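You operate a simulated robot arm through the tools that you are given. There is no shell and no other tool. Be economical: measure what you need, move in short steps, check, and stop when the job is done.

Carry out the task below with a simulated robot arm. There is one attempt and no reset: what you move stays moved.

## Task
Cap the water tank, start the pump unit and open the ballast knob until the cloudy water clears.
Fine: tank cap on before the red switch; shut the ballast knob again; leave the pipe link alone. Where these are worked on the way, their far stop is far enough and under half their travel is too little: ballast knob.

It is judged by the outcome, as a careful person would: the job done as asked, and still so three seconds after it is handed in. It fails if anything else is knocked over, pushed out of place, dropped, spilled or broken. Lids that push on must go on centred and level and be pressed home; caps that screw on are set level and turned clockwise until they are tight.

## Robot
A 7-joint arm with a two-finger parallel gripper, fixed in place. Base frame: the origin is at the foot of the arm, x ahead of it, y to its left, z up. Units: m, degrees, N and s.
With the tool pointing down near the work surface it reaches from about 0.28 to 0.68 m from the base axis. Its first joint turns from -66.0 to 66.0 degrees. Payload 1.57 kg.
Tool frame: the origin (TCP) lies between the finger pads and is the grasp point; the fingertips stand 0.03 m ahead of it; z points along the fingers, y is the line along which they close. Largest opening 0.11 m; finger width 0.024, thickness 0.012; the body of the gripper, 0.048 by 0.112 m, starts 0.078 m behind the TCP.
Orientation is told as [roll, pitch, yaw] about the base's x, y, z axes, in that order, counted from this pose: with the fingers straight down and closing along the base's y, the tool's x points along the base's -x, its y along +y and its z along -z.

## Interface
- The arm moves only by the tool arm_command. Its argument "deltas" is one flat list of numbers, 7 for each row, row after row: the shift along the tool's x, y, z in units of 25 mm (1.0 is 25 mm), then the turn, a rotation vector about the tool's x, y, z in units of 4 degrees (1.0 is 4 degrees), then the closure in counts, from 0 (fully open) to 255 (shut). In form: [tx, ty, tz, wx, wy, wz, gripper, tx, ty, tz, wx, wy, wz, gripper, ...]. A call has 1 to 12 rows; each row shifts and turns the commanded pose from where the row before left it, along the tool's axes as they then stand. A call with a number of a shift or a turn outside -1 to 1 is refused whole. Rows are played at 5 a second. More than 0.05 m and 8.6 degrees between two rows, or a gripper value outside its range, and nothing of the call is played. Where a pose cannot be reached the arm comes as near as it can. A force on the tool above 90 N (or 10 N above the force at the start of the call, whichever is more), or a blocked arm, ends the call early, and 0.2 s more pass. Each finger travels about 0.108 m/s and halts on what it meets, pressing with about 38 N; the grip force reading is that of the motor and also rises with nothing between the fingers. The clock runs only during rows and for 0.2 s after the last one: add rows that do not move to give the fingers time. It gives the time, the measured TCP pose, the force on the tool (base axes), the opening and the grip force at its end, in the units of the frame above (readings bear some noise), with the torque about the TCP (base axes, N m) and any sound that the robot's microphone picked up, and new pictures: "pictures" is both (left out), scene, wrist or none.
- Cameras (640 x 400 px; columns grow to the right, rows downward): "scene" is fixed at [0.1599, -0.3949, 1.3916]; the picture's right is [0.80, -0.61, 0.00], its down [-0.41, -0.54, -0.74] and it looks along [0.45, 0.59, -0.67] (base axes); focal length 335 px, centre (320, 200). "wrist" rides on the gripper at [0.07, 0.016, -0.141] in the tool frame; the picture's right is [-0.23, 0.97, 0.00], its down [-0.85, -0.20, -0.48] and it looks along [-0.47, -0.11, 0.88] (tool axes); focal length 222 px, centre (320, 200). There is no depth. A picture from a camera that has moved, and an enlarged one, comes with that camera's place and axes in the base frame and with its lens.
- enlarge(camera, box): a new picture of the part [left, top, right, bottom] of that camera's present view, enlarged. No time passes.
- sign_off(): hands the job in; it is judged then, once.

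Work in short steps. Places have to be worked out from the pictures, the camera data and where the tool is seen: move nearer, look again, correct. Check each grasp and each placing, and mend what went wrong. You have 120 turns and 200 pictures in all, those below and enlarged ones among them. Open the gripper and draw the arm clear of the work before you hand the job in, unless the task says otherwise; then end with one line.

The tools are called after ">>>" as a command line: name --argument value ..., lists and objects as JSON in quotes. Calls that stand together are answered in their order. arm_command: Moves the arm, as the interface text tells. Its arguments: {"type":"object","properties":{"deltas":{"type":"array"},"pictures":{"type":"string","enum":["both","scene","wrist","none"]}},"required":["deltas"]} The other tools are called the same way: enlarge (camera, box) takes an enlarged picture of a part of a camera's view; sign_off () hands the job in.

At the start:

```text
clock: 0.0
tcp_pos: [0.2934, 0.2634, 0.9353]
tool_rot: [0.1, 0.1, 0.0]
ft_force: [-0.7, 0.9, -0.1]
wrist_torque: [0.0, -0.01, -0.01]
gripper_width: 0.1102
grip_force: 0.0
```

scene: 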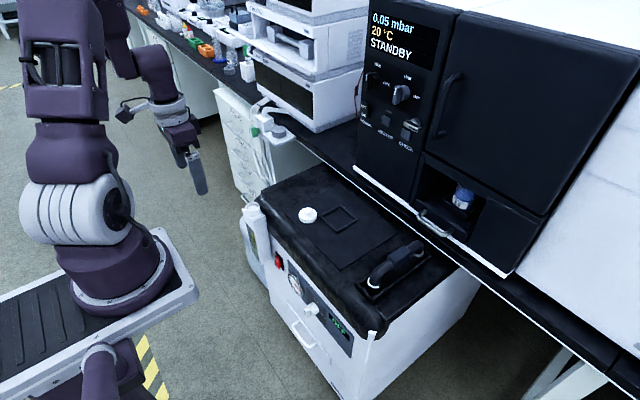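
wrist: 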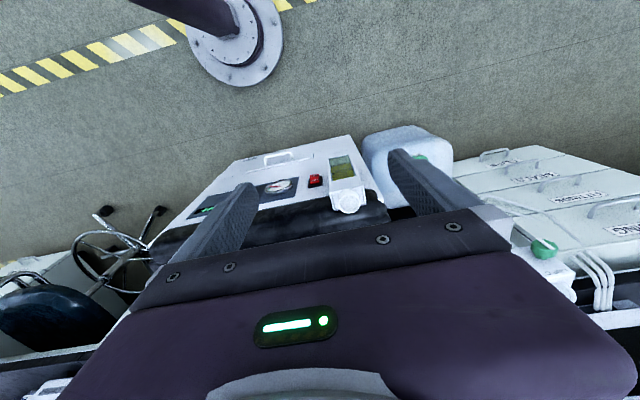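

I start by looking at the pump unit and the chamber in more detail.

>>> enlarge --camera "scene" --box '[220, 160, 460, 380]'

>>> enlarge --camera "scene" --box '[340, 0, 560, 260]'

>>> enlarge --camera "wrist" --box '[160, 110, 480, 290]'

```text
1.82 times, centred on (340, 270) of scene
camera zoom: at [0.1599, -0.3949, 1.3916], right [0.8, -0.61, 0.0], down [-0.41, -0.54, -0.74], along [0.45, 0.59, -0.67], focal length 609 px, centre (284, 73)
```

zoom: 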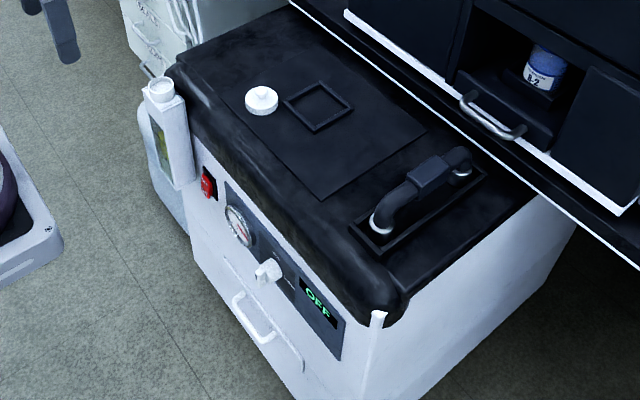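

```text
1.54 times, centred on (450, 130) of scene
camera zoom: at [0.1599, -0.3949, 1.3916], right [0.8, -0.61, 0.0], down [-0.41, -0.54, -0.74], along [0.45, 0.59, -0.67], focal length 516 px, centre (120, 308)
```

zoom: 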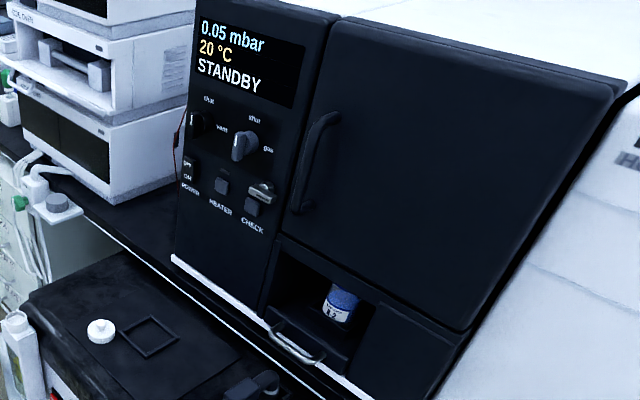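

```text
2.00 times, centred on (320, 200) of wrist
camera zoom: at [0.2224, 0.2817, 1.0771], right [0.23, 0.97, 0.0], down [0.85, -0.2, 0.48], along [0.47, -0.11, -0.88], focal length 444 px, centre (320, 200)
```

zoom: 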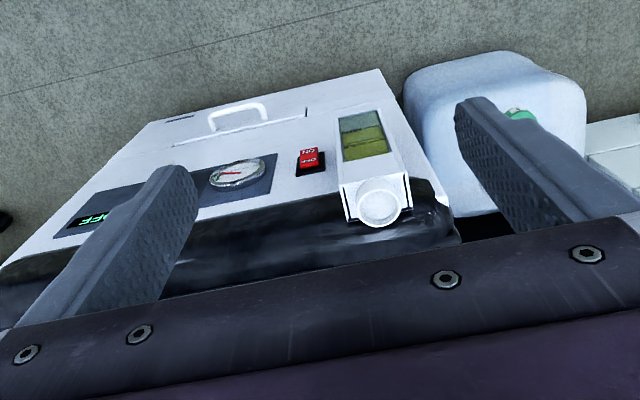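

Neck triangulates to about (0.43, 0.29, 0.72); the cap lies on the pump lid near (0.55, 0.18). I move the tool over there to look at it from above.

>>> arm_command --deltas '[-1, -0.35, 0, 0, 0, 0, 0, -1, -0.35, 0, 0, 0, 0, 0, -1, -0.35, 0, 0, 0, 0, 0, -1, -0.35, 0, 0, 0, 0, 0, -1, -0.35, 0, 0, 0, 0, 0, -1, -0.35, 0.3, 0, 0, 0, 0, -1, -0.35, 0.3, 0, 0, 0, 0, -1, -0.35, 0.3, 0, 0, 0, 0]'

```text
clock: 1.8
tcp_pos: [0.4933, 0.1932, 0.9139]
tool_rot: [-0.1, -0.1, -0.1]
ft_force: [0.5, 0.7, 0.4]
wrist_torque: [-0.01, -0.01, -0.03]
gripper_width: 0.1097
grip_force: 0.1
camera wrist: at [0.4242, 0.2119, 1.055], right [0.23, 0.97, 0.0], down [0.85, -0.2, 0.48], along [0.47, -0.11, -0.88], focal length 222 px, centre (320, 200)
```

scene: 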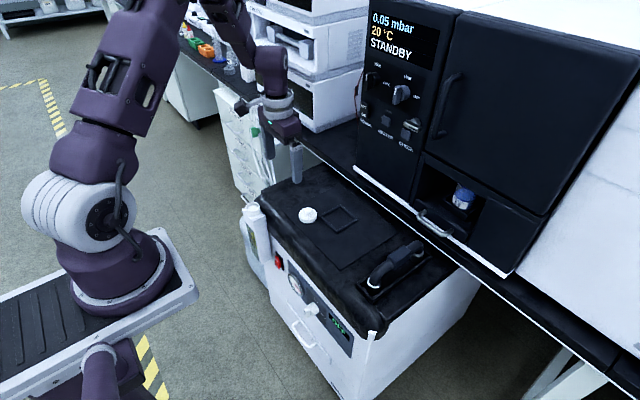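
wrist: 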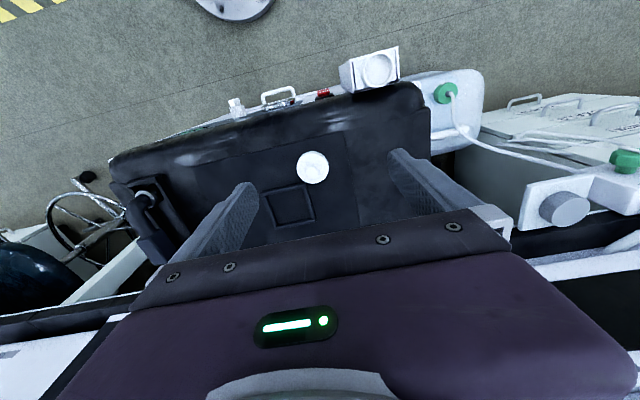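

>>> enlarge --camera "wrist" --box '[220, 30, 420, 155]'

>>> enlarge --camera "wrist" --box '[270, 130, 360, 190]'

>>> enlarge --camera "scene" --box '[230, 195, 360, 345]'

```text
3.20 times, centred on (320, 92) of wrist
camera zoom: at [0.4242, 0.2119, 1.055], right [0.23, 0.97, 0.0], down [0.85, -0.2, 0.48], along [0.47, -0.11, -0.88], focal length 711 px, centre (320, 544)
```

zoom: 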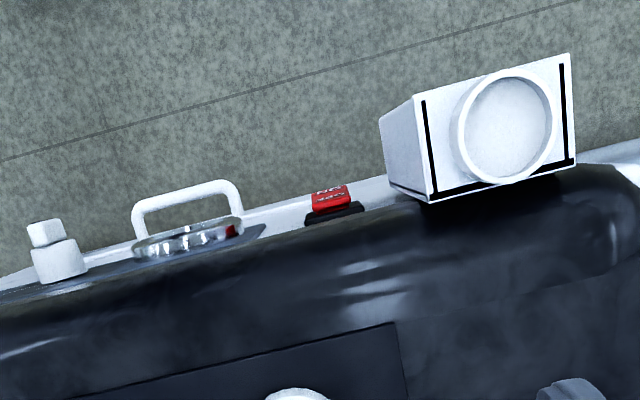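

```text
6.67 times, centred on (315, 160) of wrist
camera zoom: at [0.4242, 0.2119, 1.055], right [0.23, 0.97, 0.0], down [0.85, -0.2, 0.48], along [0.47, -0.11, -0.88], focal length 1481 px, centre (353, 467)
```

zoom: 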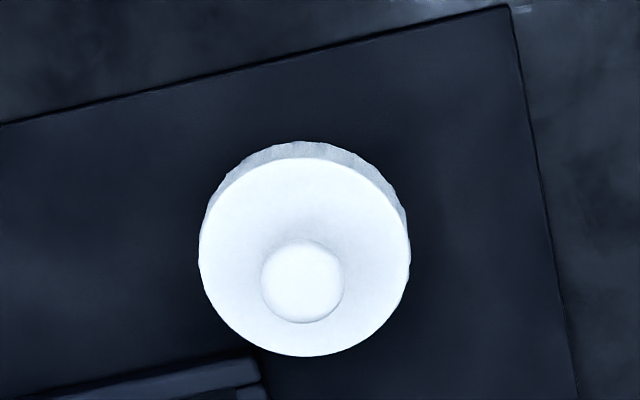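

```text
2.67 times, centred on (295, 270) of scene
camera zoom: at [0.1599, -0.3949, 1.3916], right [0.8, -0.61, 0.0], down [-0.41, -0.54, -0.74], along [0.45, 0.59, -0.67], focal length 894 px, centre (387, 13)
```

zoom: 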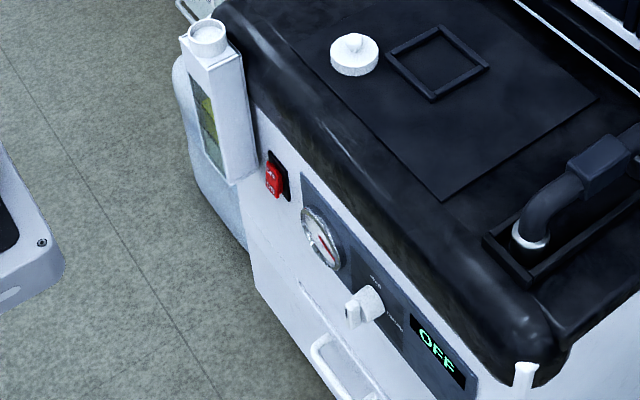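

The cap has a knurled rim of about 50 mm with its top at (0.546, 0.172, 0.718). I centre over it and descend to z≈0.80 to check.

>>> arm_command --deltas '[-1, -0.4, 0, 0, 0, 0, 0, -1, -0.4, 0, 0, 0, 0, 0, -0.1, -0.05, 1, 0, 0, 0, 0, 0, 0, 1, 0, 0, 0, 0, 0, 0, 1, 0, 0, 0, 0, 0, 0, 1, 0, 0, 0, 0, 0, 0, 0.5, 0, 0, 0, 0, 0, 0, 0, 0, 0, 0, 0]'

>>> enlarge --camera "wrist" --box '[200, 90, 440, 240]'

```text
clock: 3.6
tcp_pos: [0.5447, 0.1725, 0.799]
tool_rot: [0.0, -0.1, -0.1]
ft_force: [-0.8, 0.2, 0.1]
wrist_torque: [0.01, 0.02, 0.0]
gripper_width: 0.1102
grip_force: 0.0
camera wrist: at [0.476, 0.1898, 0.9404], right [0.23, 0.97, 0.0], down [0.85, -0.2, 0.48], along [0.47, -0.11, -0.88], focal length 222 px, centre (320, 200)
```

scene: 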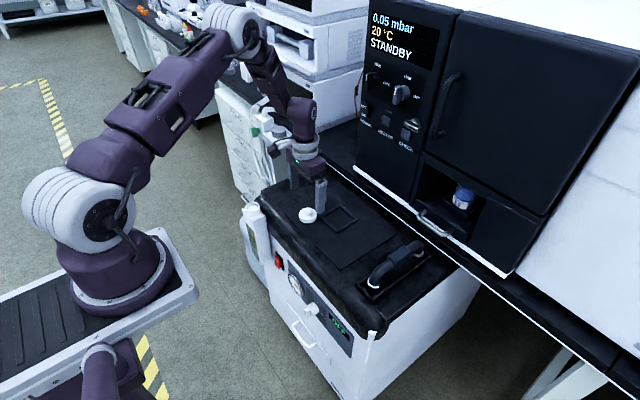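
wrist: 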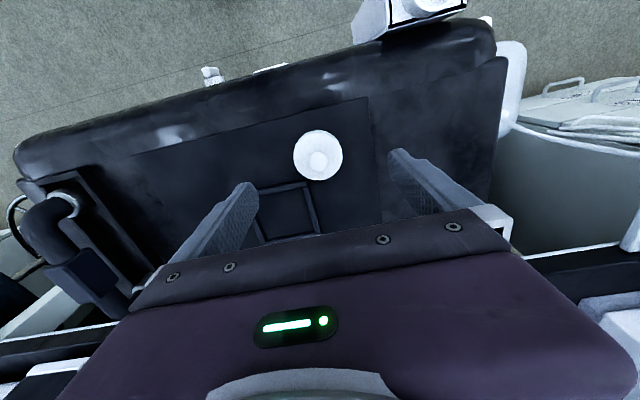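

```text
2.67 times, centred on (320, 165) of wrist
camera zoom: at [0.476, 0.1898, 0.9404], right [0.23, 0.97, 0.0], down [0.85, -0.2, 0.48], along [0.47, -0.11, -0.88], focal length 592 px, centre (320, 293)
```

zoom: 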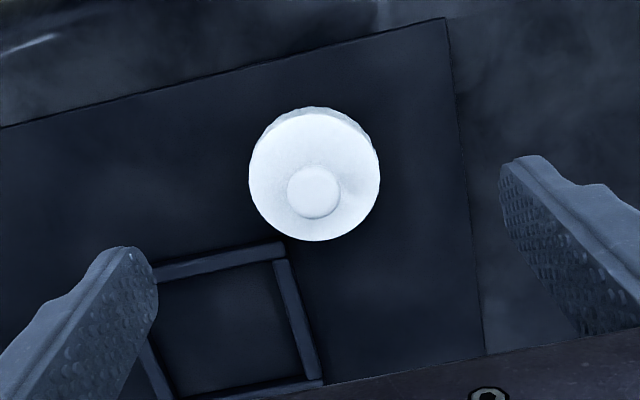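

The cap centre is confirmed at (0.544, 0.172). I descend so the fingertips are at z≈0.708 and check before closing.

>>> arm_command --deltas '[0, 0, 1, 0, 0, 0, 0, 0, 0, 1, 0, 0, 0, 0, 0, 0, 0.4, 0, 0, 0, 0, 0, 0, 0, 0, 0, 0, 0]'

>>> enlarge --camera "scene" --box '[250, 150, 370, 240]'

```text
clock: 4.6
tcp_pos: [0.5432, 0.1719, 0.7419]
tool_rot: [0.0, -0.1, -0.1]
ft_force: [-1.2, 0.0, -0.5]
wrist_torque: [0.03, -0.03, 0.01]
gripper_width: 0.1102
grip_force: 0.0
camera wrist: at [0.4738, 0.1899, 0.8831], right [0.23, 0.97, 0.0], down [0.85, -0.2, 0.48], along [0.47, -0.11, -0.88], focal length 222 px, centre (320, 200)
```

scene: 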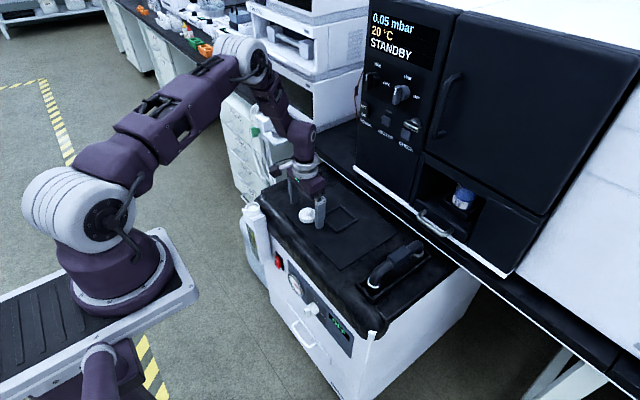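
wrist: 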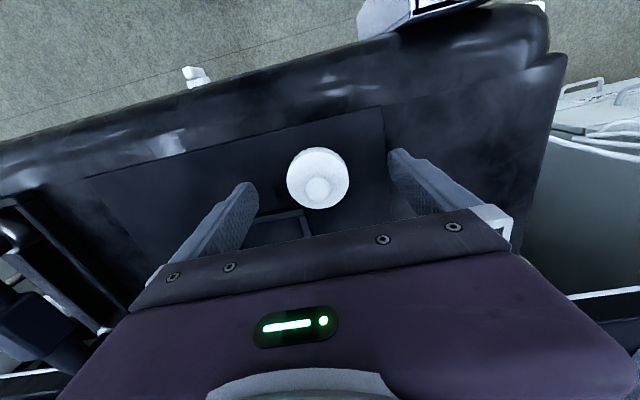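

```text
4.44 times, centred on (310, 195) of scene
camera zoom: at [0.1599, -0.3949, 1.3916], right [0.8, -0.61, 0.0], down [-0.41, -0.54, -0.74], along [0.45, 0.59, -0.67], focal length 1490 px, centre (364, 222)
```

zoom: 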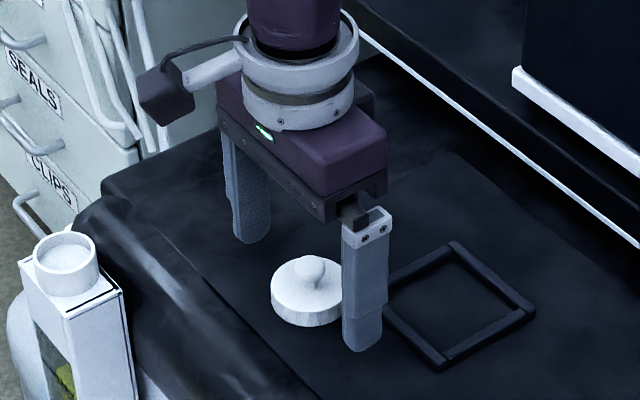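

Fingertips straddle the cap rim. I lower 5 mm more and close gently to grip the rim.

>>> arm_command --deltas '[-0.04, 0, 0.2, 0, 0, 0, 0, 0, 0, 0, 0, 0, 0, 80, 0, 0, 0, 0, 0, 0, 130, 0, 0, 0, 0, 0, 0, 160, 0, 0, 0, 0, 0, 0, 160]' --pictures "wrist"

```text
clock: 5.8
tcp_pos: [0.543, 0.1729, 0.7357]
tool_rot: [0.0, 0.0, -0.1]
ft_force: [1.0, 0.3, -0.6]
wrist_torque: [-0.01, -0.03, 0.01]
gripper_width: 0.0493
grip_force: 38.0
camera wrist: at [0.4747, 0.1899, 0.8778], right [0.23, 0.97, 0.0], down [0.85, -0.2, 0.48], along [0.47, -0.11, -0.88], focal length 222 px, centre (320, 200)
```

wrist: 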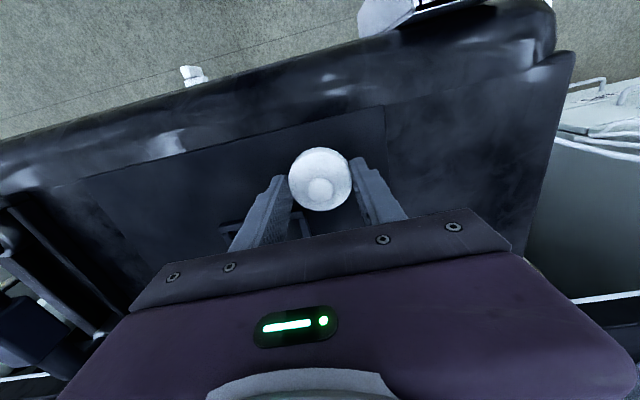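

The cap is held (49 mm). I lift 0.1 m and carry it above the tank neck.

>>> arm_command --deltas '[0, 0, -1, 0, 0, 0, 160, 0, 0, -1, 0, 0, 0, 160, 0, 0, -1, 0, 0, 0, 160, 0, 0, -1, 0, 0, 0, 160, 0.9, 0.93, 0, 0, 0, 0, 160, 0.9, 0.93, 0, 0, 0, 0, 160, 0.9, 0.93, 0, 0, 0, 0, 160, 0.9, 0.93, 0, 0, 0, 0, 160, 0.9, 0.93, 0, 0, 0, 0, 160, 0, 0, 0, 0, 0, 0, 160]'

>>> enlarge --camera "wrist" --box '[220, 90, 420, 240]'

>>> enlarge --camera "scene" --box '[210, 130, 310, 290]'

```text
clock: 8.0
tcp_pos: [0.4332, 0.2873, 0.8343]
tool_rot: [-0.1, 0.0, 0.0]
ft_force: [-0.4, -0.7, 0.9]
wrist_torque: [0.03, -0.02, 0.05]
gripper_width: 0.0492
grip_force: 37.7
camera wrist: at [0.3638, 0.3053, 0.9751], right [0.23, 0.97, 0.0], down [0.85, -0.2, 0.48], along [0.47, -0.11, -0.88], focal length 222 px, centre (320, 200)
```

scene: 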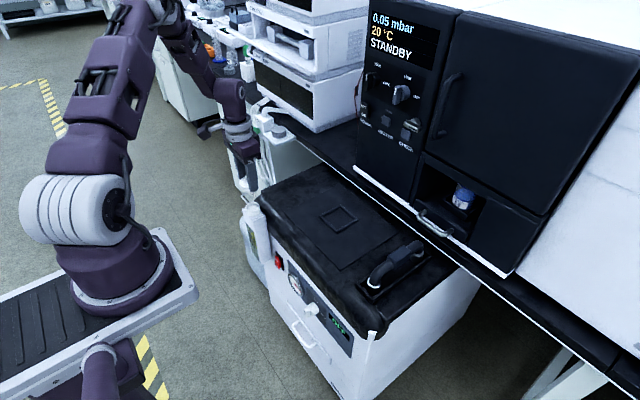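
wrist: 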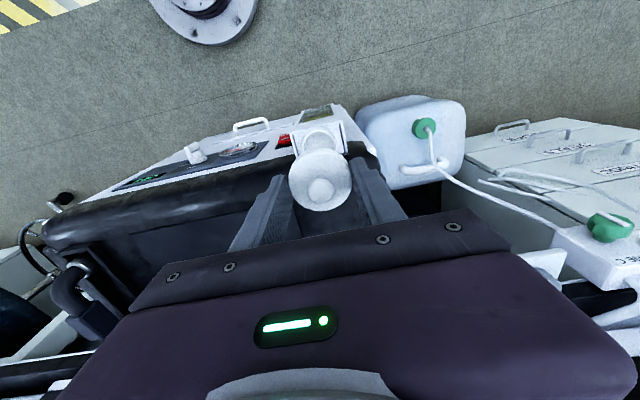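

```text
2.67 times, centred on (320, 165) of wrist
camera zoom: at [0.3638, 0.3053, 0.9751], right [0.23, 0.97, 0.0], down [0.85, -0.2, 0.48], along [0.47, -0.11, -0.88], focal length 592 px, centre (320, 293)
```

zoom: 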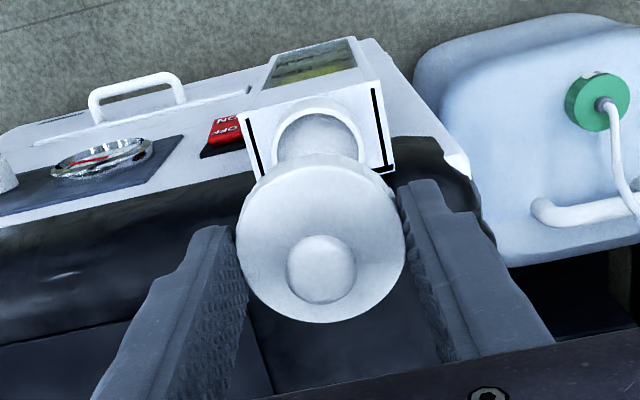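

```text
2.50 times, centred on (260, 210) of scene
camera zoom: at [0.16, -0.3949, 1.3916], right [0.8, -0.61, 0.0], down [-0.41, -0.54, -0.74], along [0.45, 0.59, -0.67], focal length 838 px, centre (470, 175)
```

zoom: 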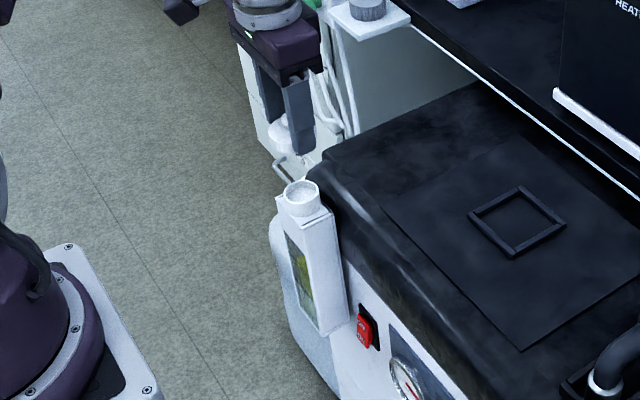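

Neck estimate is (0.432, 0.289, 0.723). I lower to just above it and compare cap and neck alignment.

>>> arm_command --deltas '[0.05, 0.06, 1, 0, 0, 0, 160, 0, 0, 1, 0, 0, 0, 160, 0, 0, 0.5, 0, 0, 0, 160, 0, 0, 0, 0, 0, 0, 160]'

>>> enlarge --camera "wrist" --box '[240, 100, 400, 220]'

>>> enlarge --camera "scene" --box '[225, 160, 285, 240]'

```text
clock: 9.0
tcp_pos: [0.4324, 0.2897, 0.7716]
tool_rot: [0.0, 0.0, -0.1]
ft_force: [-1.1, -0.1, -0.4]
wrist_torque: [0.01, 0.01, 0.0]
gripper_width: 0.0495
grip_force: 38.0
camera wrist: at [0.3629, 0.3077, 0.9129], right [0.23, 0.97, 0.0], down [0.85, -0.2, 0.48], along [0.47, -0.11, -0.88], focal length 222 px, centre (320, 200)
```

scene: 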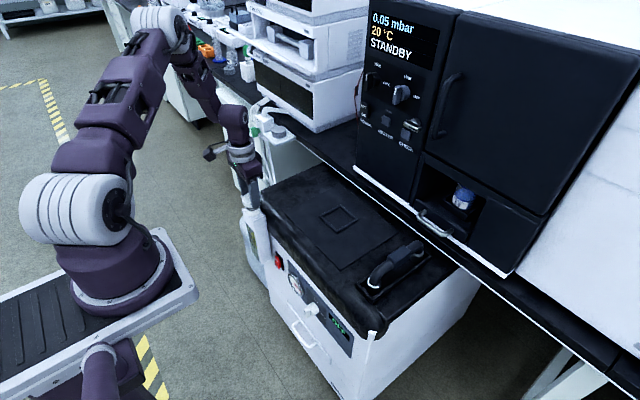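
wrist: 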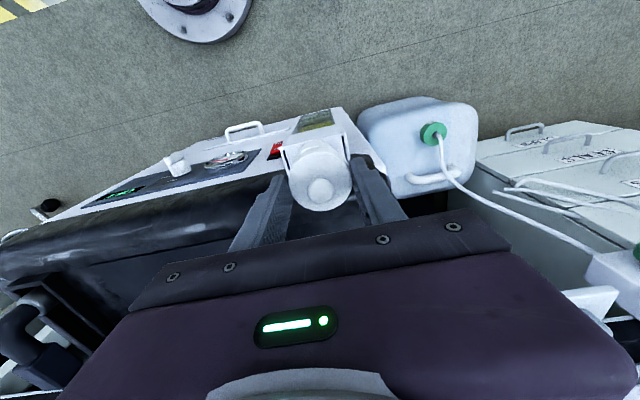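

```text
3.33 times, centred on (320, 160) of wrist
camera zoom: at [0.3629, 0.3077, 0.9129], right [0.23, 0.97, 0.0], down [0.85, -0.2, 0.48], along [0.47, -0.11, -0.88], focal length 740 px, centre (320, 333)
```

zoom: 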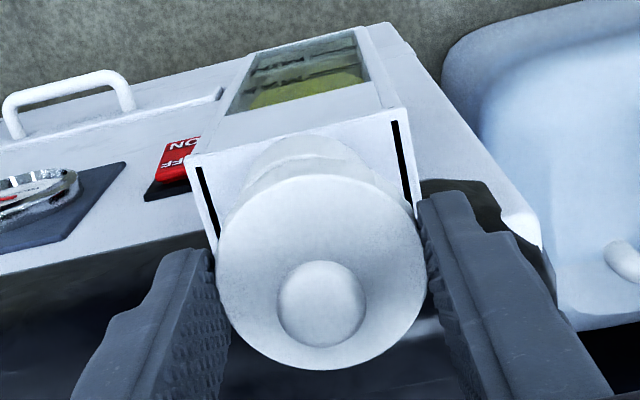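

```text
5.00 times, centred on (255, 200) of scene
camera zoom: at [0.1599, -0.3949, 1.3916], right [0.8, -0.61, 0.0], down [-0.41, -0.54, -0.74], along [0.45, 0.59, -0.67], focal length 1676 px, centre (645, 200)
```

zoom: 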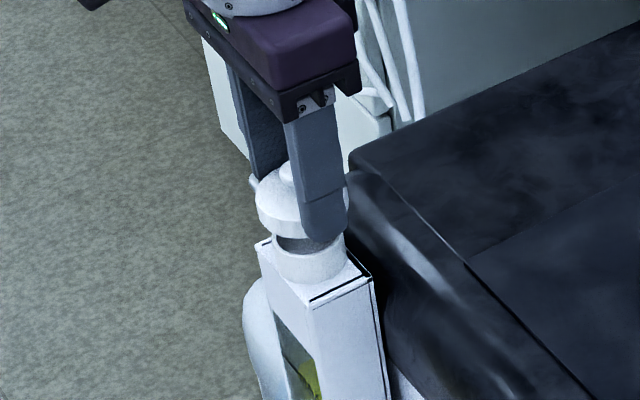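

The cap appears about 4–5 mm too far in +y relative to the neck. I zoom to measure this more precisely.

>>> enlarge --camera "wrist" --box '[280, 125, 360, 175]'

>>> enlarge --camera "scene" --box '[240, 190, 272, 220]'

```text
8.00 times, centred on (320, 150) of wrist
camera zoom: at [0.3629, 0.3077, 0.9129], right [0.23, 0.97, 0.0], down [0.85, -0.2, 0.48], along [0.47, -0.11, -0.88], focal length 1777 px, centre (320, 600)
```

zoom: 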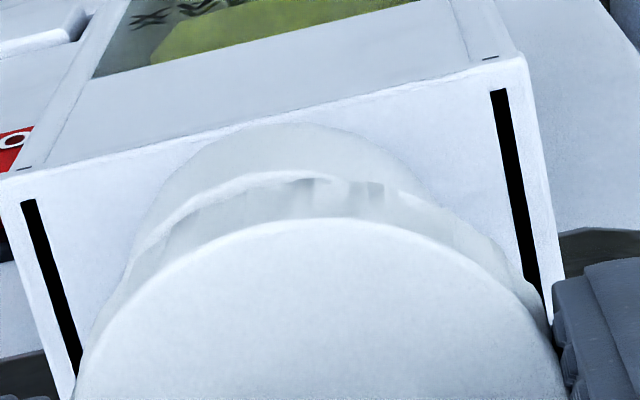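

```text
13.33 times, centred on (256, 205) of scene
camera zoom: at [0.1599, -0.3949, 1.3916], right [0.8, -0.61, 0.0], down [-0.41, -0.54, -0.74], along [0.45, 0.59, -0.67], focal length 4469 px, centre (1173, 133)
```

zoom: 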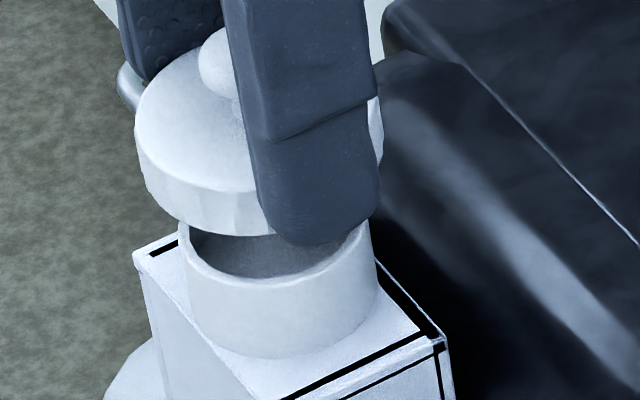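

Combining both views, the neck lies about (-3.4, -3.3) mm from the cap. I correct this and recheck.

>>> arm_command --deltas '[0.136, -0.132, 0.2, 0, 0, 0, 160, 0, 0, 0, 0, 0, 0, 160]' --pictures "none"

>>> enlarge --camera "wrist" --box '[280, 125, 360, 175]'

>>> enlarge --camera "scene" --box '[240, 190, 272, 220]'

```text
clock: 9.6
tcp_pos: [0.4294, 0.2871, 0.7679]
tool_rot: [0.0, 0.0, -0.1]
ft_force: [0.5, 0.5, 0.5]
wrist_torque: [-0.01, 0.0, 0.01]
gripper_width: 0.0494
grip_force: 38.0
```

```text
8.00 times, centred on (320, 150) of wrist
camera zoom: at [0.3593, 0.3046, 0.9096], right [0.23, 0.97, 0.0], down [0.85, -0.2, 0.48], along [0.47, -0.11, -0.88], focal length 1777 px, centre (320, 600)
```

zoom: 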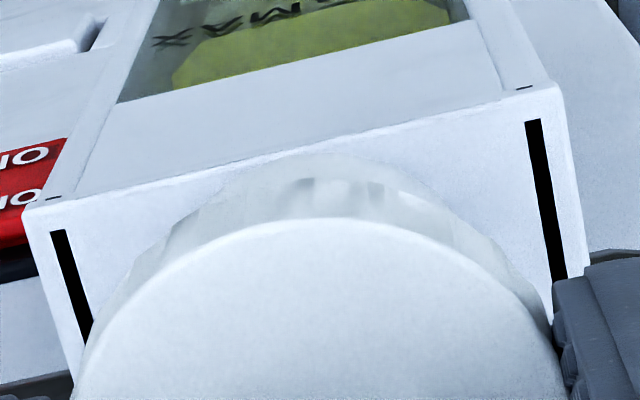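

```text
13.33 times, centred on (256, 205) of scene
camera zoom: at [0.1599, -0.3949, 1.3916], right [0.8, -0.61, 0.0], down [-0.41, -0.54, -0.74], along [0.45, 0.59, -0.67], focal length 4469 px, centre (1173, 133)
```

zoom: 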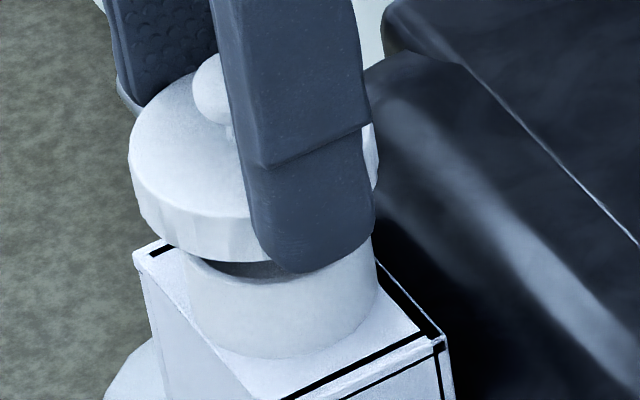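

Now within about 1 mm. I shift +1 mm in x and lower slowly 8 mm, watching force.

>>> arm_command --deltas '[-0.045, 0, 0.08, 0, 0, 0, 160, 0, 0, 0.08, 0, 0, 0, 160, 0, 0, 0.08, 0, 0, 0, 160, 0, 0, 0.08, 0, 0, 0, 160]' --pictures "none"

>>> enlarge --camera "scene" --box '[240, 190, 272, 220]'

```text
clock: 10.6
tcp_pos: [0.4279, 0.2864, 0.7578]
tool_rot: [0.1, 0.1, -0.1]
ft_force: [0.1, -0.2, -0.9]
wrist_torque: [-0.01, 0.01, 0.0]
gripper_width: 0.0495
grip_force: 37.6
```

```text
13.33 times, centred on (256, 205) of scene
camera zoom: at [0.1599, -0.3949, 1.3916], right [0.8, -0.61, 0.0], down [-0.41, -0.54, -0.74], along [0.45, 0.59, -0.67], focal length 4469 px, centre (1173, 133)
```

zoom: 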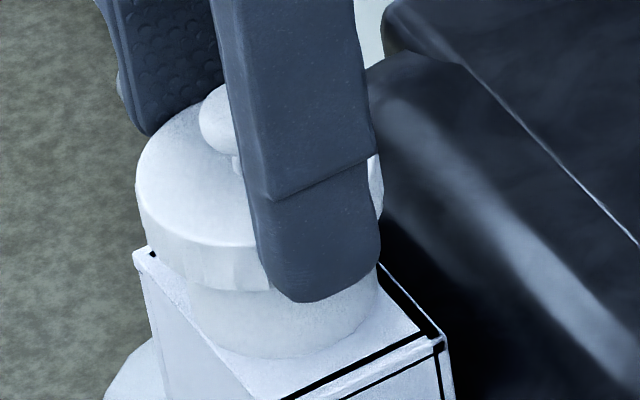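

No contact yet; the skirt is a few mm above the rim. I continue lowering with a tiny alignment correction.

>>> arm_command --deltas '[-0.025, -0.02, 0.06, 0, 0, 0, 160, 0, 0, 0.06, 0, 0, 0, 160, 0, 0, 0.06, 0, 0, 0, 160, 0, 0, 0.06, 0, 0, 0, 160, 0, 0, 0, 0, 0, 0, 160]' --pictures "none"

>>> enlarge --camera "scene" --box '[240, 190, 272, 220]'

```text
clock: 11.8
tcp_pos: [0.4295, 0.2865, 0.7536]
tool_rot: [0.0, -0.1, -0.1]
ft_force: [-0.2, 0.8, -0.5]
wrist_torque: [-0.01, 0.02, 0.02]
gripper_width: 0.0494
grip_force: 38.2
```

```text
13.33 times, centred on (256, 205) of scene
camera zoom: at [0.1599, -0.3949, 1.3916], right [0.8, -0.61, 0.0], down [-0.41, -0.54, -0.74], along [0.45, 0.59, -0.67], focal length 4469 px, centre (1173, 133)
```

zoom: 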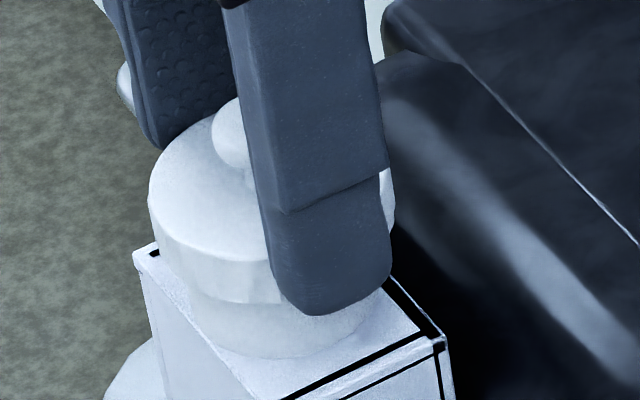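

Alignment is within about 1 mm and there is still no contact; I continue down in small steps.

>>> arm_command --deltas '[0.015, 0, 0.06, 0, 0, 0, 160, 0, 0, 0.06, 0, 0, 0, 160, 0, 0, 0.06, 0, 0, 0, 160, 0, 0, 0.06, 0, 0, 0, 160, 0, 0, 0, 0, 0, 0, 160]' --pictures "none"

>>> enlarge --camera "scene" --box '[240, 190, 272, 220]'

```text
clock: 13.0
tcp_pos: [0.4292, 0.2852, 0.7477]
tool_rot: [0.0, 0.1, 0.0]
ft_force: [-0.4, 0.2, 0.0]
wrist_torque: [-0.01, -0.02, 0.0]
gripper_width: 0.0494
grip_force: 38.4
```

```text
13.33 times, centred on (256, 205) of scene
camera zoom: at [0.1599, -0.3949, 1.3916], right [0.8, -0.61, 0.0], down [-0.41, -0.54, -0.74], along [0.45, 0.59, -0.67], focal length 4469 px, centre (1173, 133)
```

zoom: 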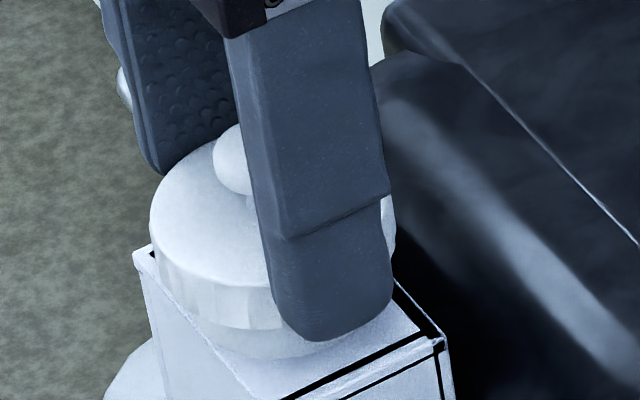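

The skirt now surrounds the neck with no force. I keep going down until it meets resistance.

>>> arm_command --deltas '[0, 0, 0.06, 0, 0, 0, 160, 0, 0, 0.06, 0, 0, 0, 160, 0, 0, 0.06, 0, 0, 0, 160, 0, 0, 0.06, 0, 0, 0, 160, 0, 0, 0, 0, 0, 0, 160]' --pictures "none"

>>> enlarge --camera "scene" --box '[240, 190, 272, 220]'

```text
clock: 14.2
tcp_pos: [0.4306, 0.2862, 0.7449]
tool_rot: [0.2, -0.2, 0.0]
ft_force: [-7.5, 8.2, 45.6]
wrist_torque: [0.3, 0.23, 0.01]
gripper_width: 0.0494
grip_force: 37.7
heard: snap
```

```text
13.33 times, centred on (256, 205) of scene
camera zoom: at [0.1592, -0.3952, 1.3916], right [0.8, -0.61, 0.0], down [-0.41, -0.54, -0.74], along [0.45, 0.59, -0.67], focal length 4469 px, centre (1173, 133)
```

zoom: 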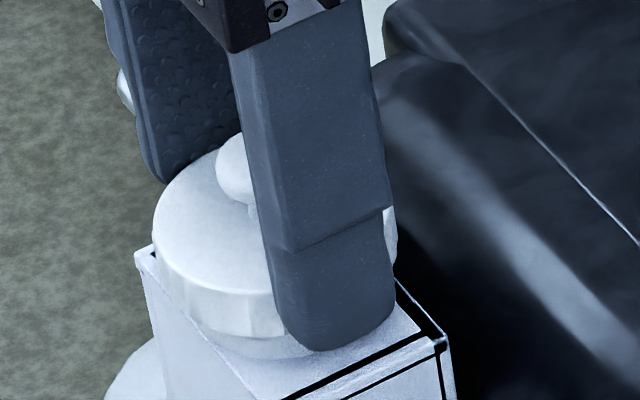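

A snap was heard at 45 N: the cap is push-on and has seated. I release, rise and check it.

>>> arm_command --deltas '[0, 0, -0.06, 0, 0, 0, 160, 0, 0, 0, 0, 0, 0, 60, 0, 0, 0, 0, 0, 0, 60, 0, 0, 0, 0, 0, 0, 60, 0, 0, -1, 0, 0, 0, 60, 0, 0, -1, 0, 0, 0, 60, 0, 0, -1, 0, 0, 0, 60, 0, 0, 0, 0, 0, 0, 60]' --pictures "none"

>>> enlarge --camera "scene" --box '[240, 190, 272, 220]'

>>> enlarge --camera "wrist" --box '[160, 90, 400, 240]'

```text
clock: 16.0
tcp_pos: [0.4292, 0.2856, 0.8177]
tool_rot: [-0.1, 0.0, -0.1]
ft_force: [0.7, -0.7, -0.5]
wrist_torque: [-0.01, 0.02, -0.02]
gripper_width: 0.0845
grip_force: 0.1
```

```text
13.33 times, centred on (256, 205) of scene
camera zoom: at [0.1599, -0.3949, 1.3916], right [0.8, -0.61, 0.0], down [-0.41, -0.54, -0.74], along [0.45, 0.59, -0.67], focal length 4469 px, centre (1173, 133)
```

zoom: 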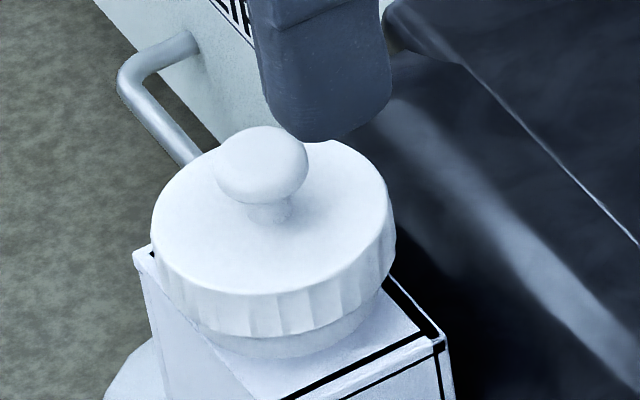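

```text
2.67 times, centred on (280, 165) of wrist
camera zoom: at [0.3598, 0.304, 0.9596], right [0.23, 0.97, 0.0], down [0.85, -0.2, 0.48], along [0.47, -0.11, -0.88], focal length 592 px, centre (427, 293)
```

zoom: 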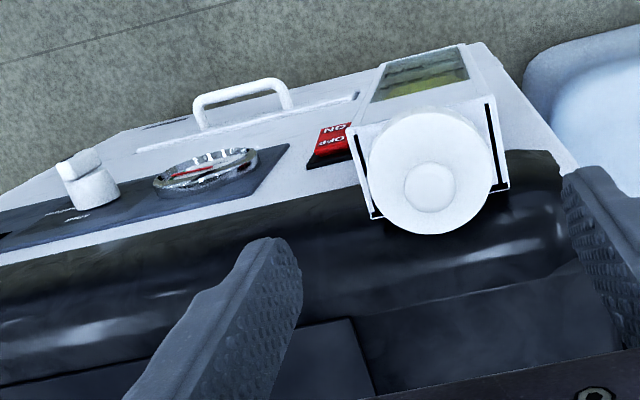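

The cap is on, level and centred. Next I retreat toward the base and pitch the tool ~44° so the wrist camera sees the front panel (switch ≈ (0.452, 0.214, 0.523), knob ≈ (0.435, 0.016, 0.516)).

>>> arm_command --deltas '[0.74, -0.97, 0, 0, 0, 0, 60, 0.74, -0.97, 0, 0, 0, 0, 60, 0.74, -0.97, 0, 0, 0, 0, 60, 0.74, -0.97, 0, 0, 0, 0, 60, 0.74, -0.97, 0, 0, 0, 0, 60, 0.74, -0.97, 0, 0, 0, 0, 60, 0.74, -0.97, 0, 0, 0, 0, 60]' --pictures "none"

>>> arm_command --deltas '[0, 0, 0, 0, -1, 0, 60, 0, 0, 0, 0, -1, 0, 60, 0, 0, 0, 0, -1, 0, 60, 0, 0, 0, 0, -1, 0, 60, 0, 0, 0, 0, -1, 0, 60, 0, 0, 0, 0, -1, 0, 60, 0, 0, 0, 0, -1, 0, 60, 0, 0, 0, 0, -1, 0, 60, 0, 0, 0, 0, -1, 0, 60, 0, 0, 0, 0, -1, 0, 60, 0, 0, 0, 0, -1, 0, 60, 0, 0, 0, 0, 0, 0, 60]'

```text
clock: 17.6
tcp_pos: [0.3013, 0.114, 0.82]
tool_rot: [0.0, 0.0, -0.1]
ft_force: [1.3, -0.2, -0.7]
wrist_torque: [-0.02, -0.05, -0.03]
gripper_width: 0.084
grip_force: 0.1
```

```text
clock: 20.2
tcp_pos: [0.296, 0.1188, 0.8087]
tool_rot: [0.9, -9.7, 0.9]
ft_force: [0.6, 0.2, 0.2]
wrist_torque: [0.02, 0.01, 0.02]
gripper_width: 0.0842
grip_force: 0.0
out of reach, approached as far as the arm can: row 3, 4, 5, 6, 7, 8, 9, 10, 11
camera wrist: at [0.204, 0.1332, 0.937], right [0.2, 0.98, 0.05], down [0.77, -0.19, 0.61], along [0.61, -0.08, -0.79], focal length 222 px, centre (320, 200)
```

scene: 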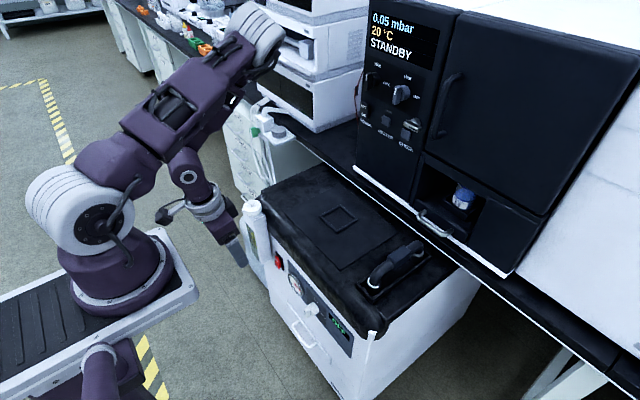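
wrist: 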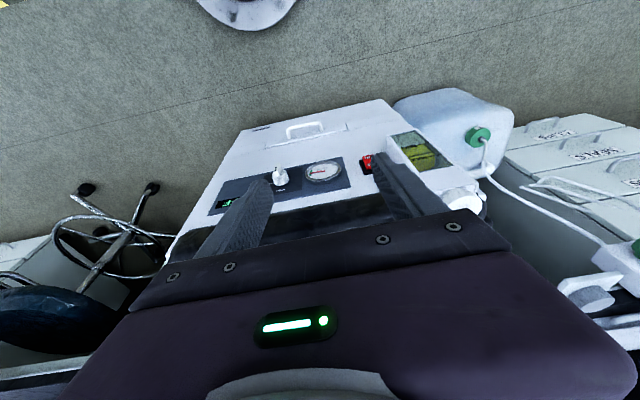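

The arm cannot pitch that far here (stopped near −10°). I look at the panel from here.

>>> enlarge --camera "wrist" --box '[200, 95, 480, 245]'

>>> enlarge --camera "wrist" --box '[240, 140, 400, 220]'

>>> enlarge --camera "scene" --box '[260, 245, 360, 345]'

```text
2.29 times, centred on (340, 170) of wrist
camera zoom: at [0.204, 0.1332, 0.937], right [0.2, 0.98, 0.05], down [0.77, -0.19, 0.61], along [0.61, -0.08, -0.79], focal length 508 px, centre (274, 269)
```

zoom: 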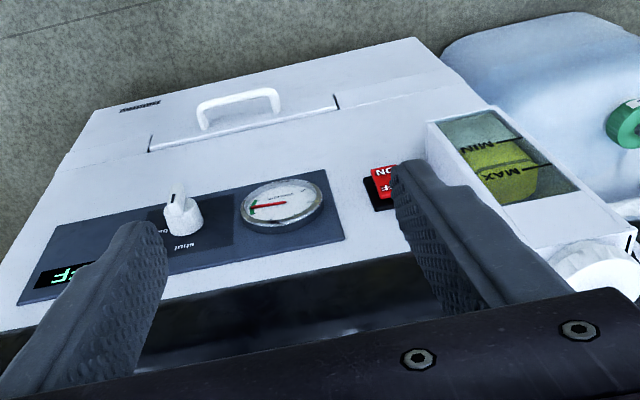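

```text
4.00 times, centred on (320, 180) of wrist
camera zoom: at [0.204, 0.1332, 0.937], right [0.2, 0.98, 0.05], down [0.77, -0.19, 0.61], along [0.61, -0.08, -0.79], focal length 888 px, centre (320, 280)
```

zoom: 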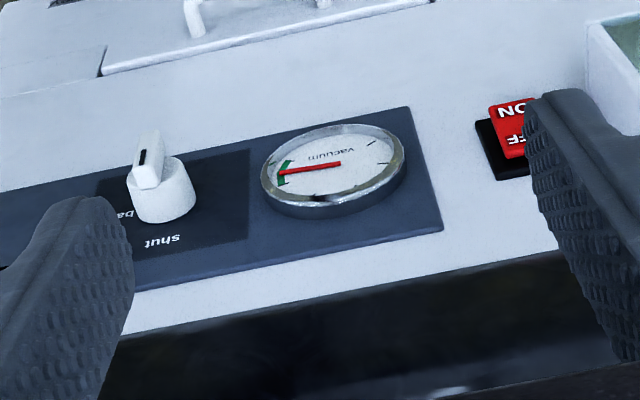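

```text
4.00 times, centred on (310, 295) of scene
camera zoom: at [0.1599, -0.3949, 1.3916], right [0.8, -0.61, 0.0], down [-0.41, -0.54, -0.74], along [0.45, 0.59, -0.67], focal length 1341 px, centre (360, -180)
```

zoom: 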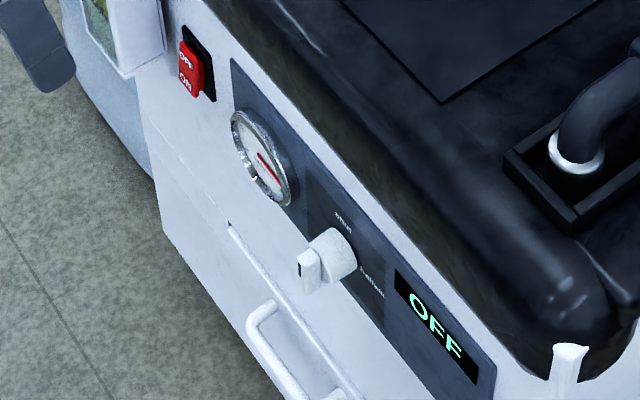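

The panel shows "shut" at the top of the ballast knob and "ballast" on its −y side; the switch has ON at its lower half. I test how the commanded pose stands with a small move along tool z.

>>> arm_command --deltas '[0, 0, 1, 0, 0, 0, 60, 0, 0, 1, 0, 0, 0, 60, 0, 0, 0, 0, 0, 0, 60]' --pictures "none"

```text
clock: 21.0
tcp_pos: [0.303, 0.1232, 0.7581]
tool_rot: [1.0, -9.7, 0.9]
ft_force: [0.0, 1.4, -0.6]
wrist_torque: [-0.01, 0.02, -0.01]
gripper_width: 0.0843
grip_force: 0.1
```

The commanded pose follows the reached one. I go down in front of the panel, then try more pitch.

>>> arm_command --deltas '[0, 0.245, 0.915, 0, 0, 0, 60, 0, 0.245, 0.915, 0, 0, 0, 60, 0, 0.245, 0.915, 0, 0, 0, 60, 0, 0.245, 0.915, 0, 0, 0, 60, 0, 0.245, 0.915, 0, 0, 0, 60, 0, 0.245, 0.915, 0, 0, 0, 60, 0, 0.245, 0.915, 0, 0, 0, 60, 0, 0, 0, 0, -1, 0, 60, 0, 0, 0, 0, -1, 0, 60, 0, 0, 0, 0, -1, 0, 60, 0, 0, 0, 0, -1, 0, 60]'

```text
clock: 23.4
tcp_pos: [0.3291, 0.1681, 0.6019]
tool_rot: [0.9, -25.7, 0.7]
ft_force: [-0.3, 1.0, -0.3]
wrist_torque: [0.01, 0.0, -0.01]
gripper_width: 0.0843
grip_force: 0.2
camera wrist: at [0.2054, 0.1816, 0.6985], right [0.19, 0.98, 0.11], down [0.57, -0.2, 0.8], along [0.8, -0.08, -0.59], focal length 222 px, centre (320, 200)
```

scene: 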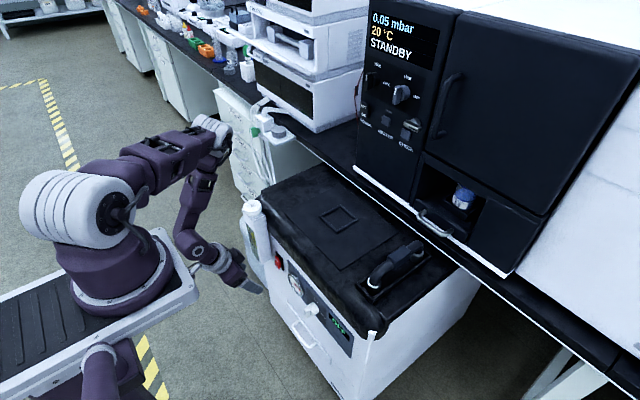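
wrist: 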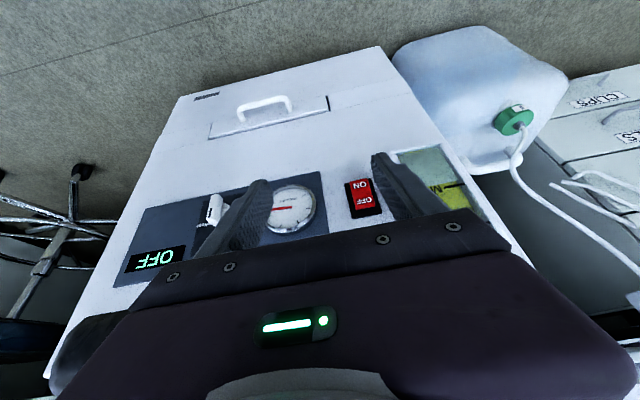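

Pitch −26° works here. I try pitching further and go lower.

>>> arm_command --deltas '[0, 0, 0.5, 0, -1, 0, 60, 0, 0, 0.5, 0, -1, 0, 60, 0.5, 0, 0, 0, -1, 0, 60, 0.5, 0, 0, 0, -1, 0, 60, 0.5, 0, 0, 0, -1, 0, 60, 0.5, 0, 0, 0, -1, 0, 60, 0, 0, 0, 0, -1, 0, 60, 0, 0, 0, 0, -1, 0, 60]'

>>> enlarge --camera "wrist" --box '[180, 140, 480, 270]'

```text
clock: 25.2
tcp_pos: [0.3276, 0.189, 0.6008]
tool_rot: [1.7, -57.4, -0.3]
ft_force: [0.9, -0.6, 0.3]
wrist_torque: [-0.01, 0.01, -0.01]
gripper_width: 0.0839
grip_force: 0.0
out of reach, approached as far as the arm can: row 5, 6, 7, 8
camera wrist: at [0.1718, 0.2036, 0.6192], right [0.1, 0.97, 0.21], down [0.06, -0.21, 0.97], along [0.99, -0.09, -0.08], focal length 222 px, centre (320, 200)
```

scene: 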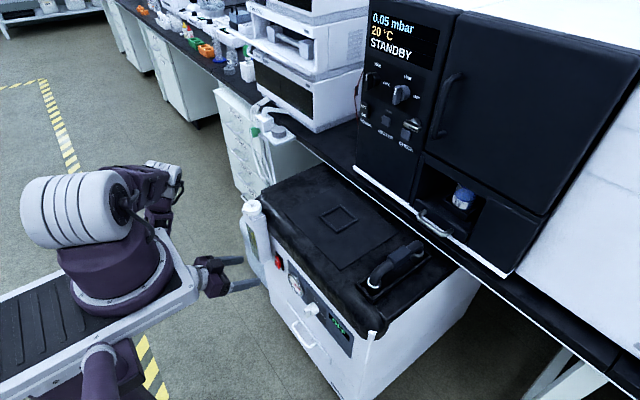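
wrist: 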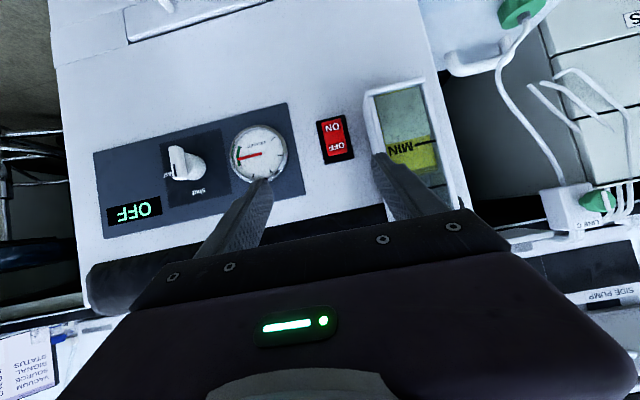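

```text
2.13 times, centred on (330, 205) of wrist
camera zoom: at [0.1718, 0.2036, 0.6192], right [0.1, 0.97, 0.21], down [0.06, -0.21, 0.97], along [0.99, -0.09, -0.08], focal length 474 px, centre (299, 189)
```

zoom: 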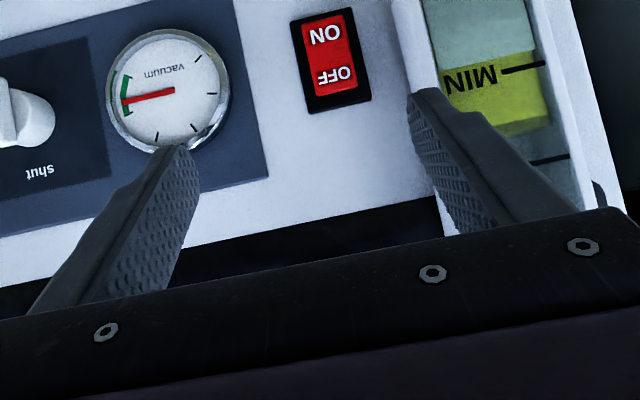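

Pitch −57° works and gives a frontal view: ON half of the switch is at about (0.452, 0.213, 0.508). I close the fingers and approach to just short of it.

>>> arm_command --deltas '[0.348, 0.19, 0.79, 0, 0, 0, 255, 0.348, 0.19, 0.79, 0, 0, 0, 255, 0.348, 0.19, 0.79, 0, 0, 0, 255, 0.348, 0.19, 0.79, 0, 0, 0, 255, 0.348, 0.19, 0.79, 0, 0, 0, 255, 0, 0, 0, 0, 0, 0, 255]'

>>> enlarge --camera "wrist" --box '[220, 60, 480, 220]'

>>> enlarge --camera "scene" --box '[230, 230, 330, 320]'

```text
clock: 26.6
tcp_pos: [0.3863, 0.2235, 0.575]
tool_rot: [1.7, -57.7, -0.3]
ft_force: [0.2, 0.1, -0.7]
wrist_torque: [-0.02, -0.03, 0.02]
gripper_width: 0.0001
grip_force: 21.1
out of reach, approached as far as the arm can: row 1, 2, 3, 4, 5
camera wrist: at [0.2299, 0.239, 0.5923], right [0.1, 0.97, 0.21], down [0.06, -0.21, 0.97], along [0.99, -0.09, -0.08], focal length 222 px, centre (320, 200)
```

scene: 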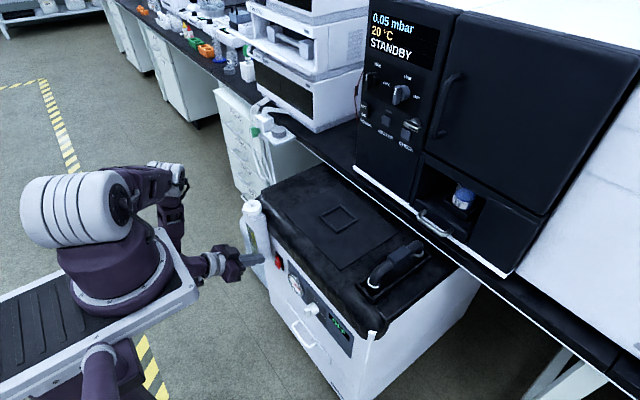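
wrist: 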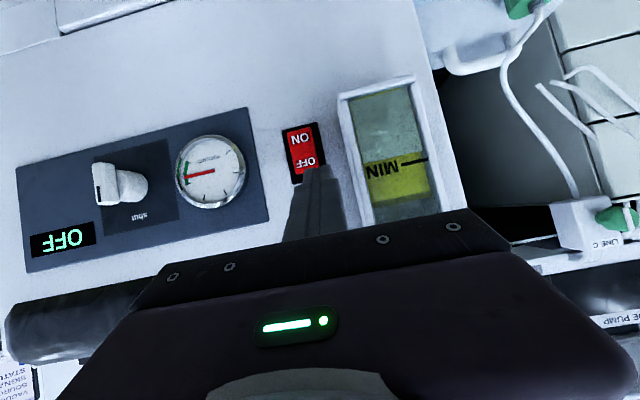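

```text
2.46 times, centred on (350, 140) of wrist
camera zoom: at [0.2299, 0.239, 0.5923], right [0.1, 0.97, 0.21], down [0.06, -0.21, 0.97], along [0.99, -0.09, -0.08], focal length 547 px, centre (246, 348)
```

zoom: 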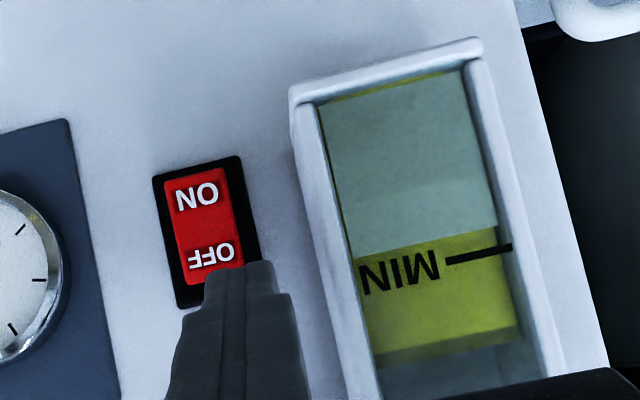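

```text
4.44 times, centred on (280, 275) of scene
camera zoom: at [0.1599, -0.3949, 1.3916], right [0.8, -0.61, 0.0], down [-0.41, -0.54, -0.74], along [0.45, 0.59, -0.67], focal length 1490 px, centre (498, -133)
```

zoom: 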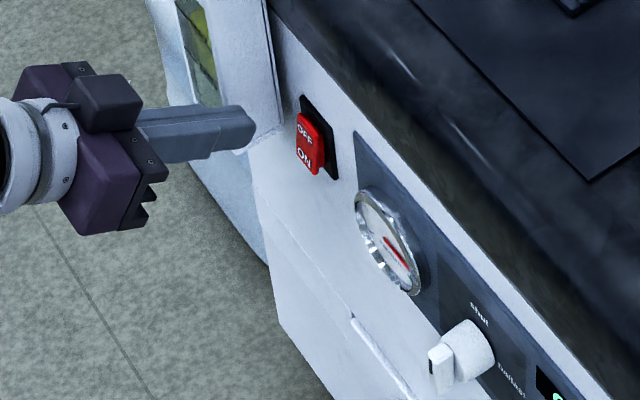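

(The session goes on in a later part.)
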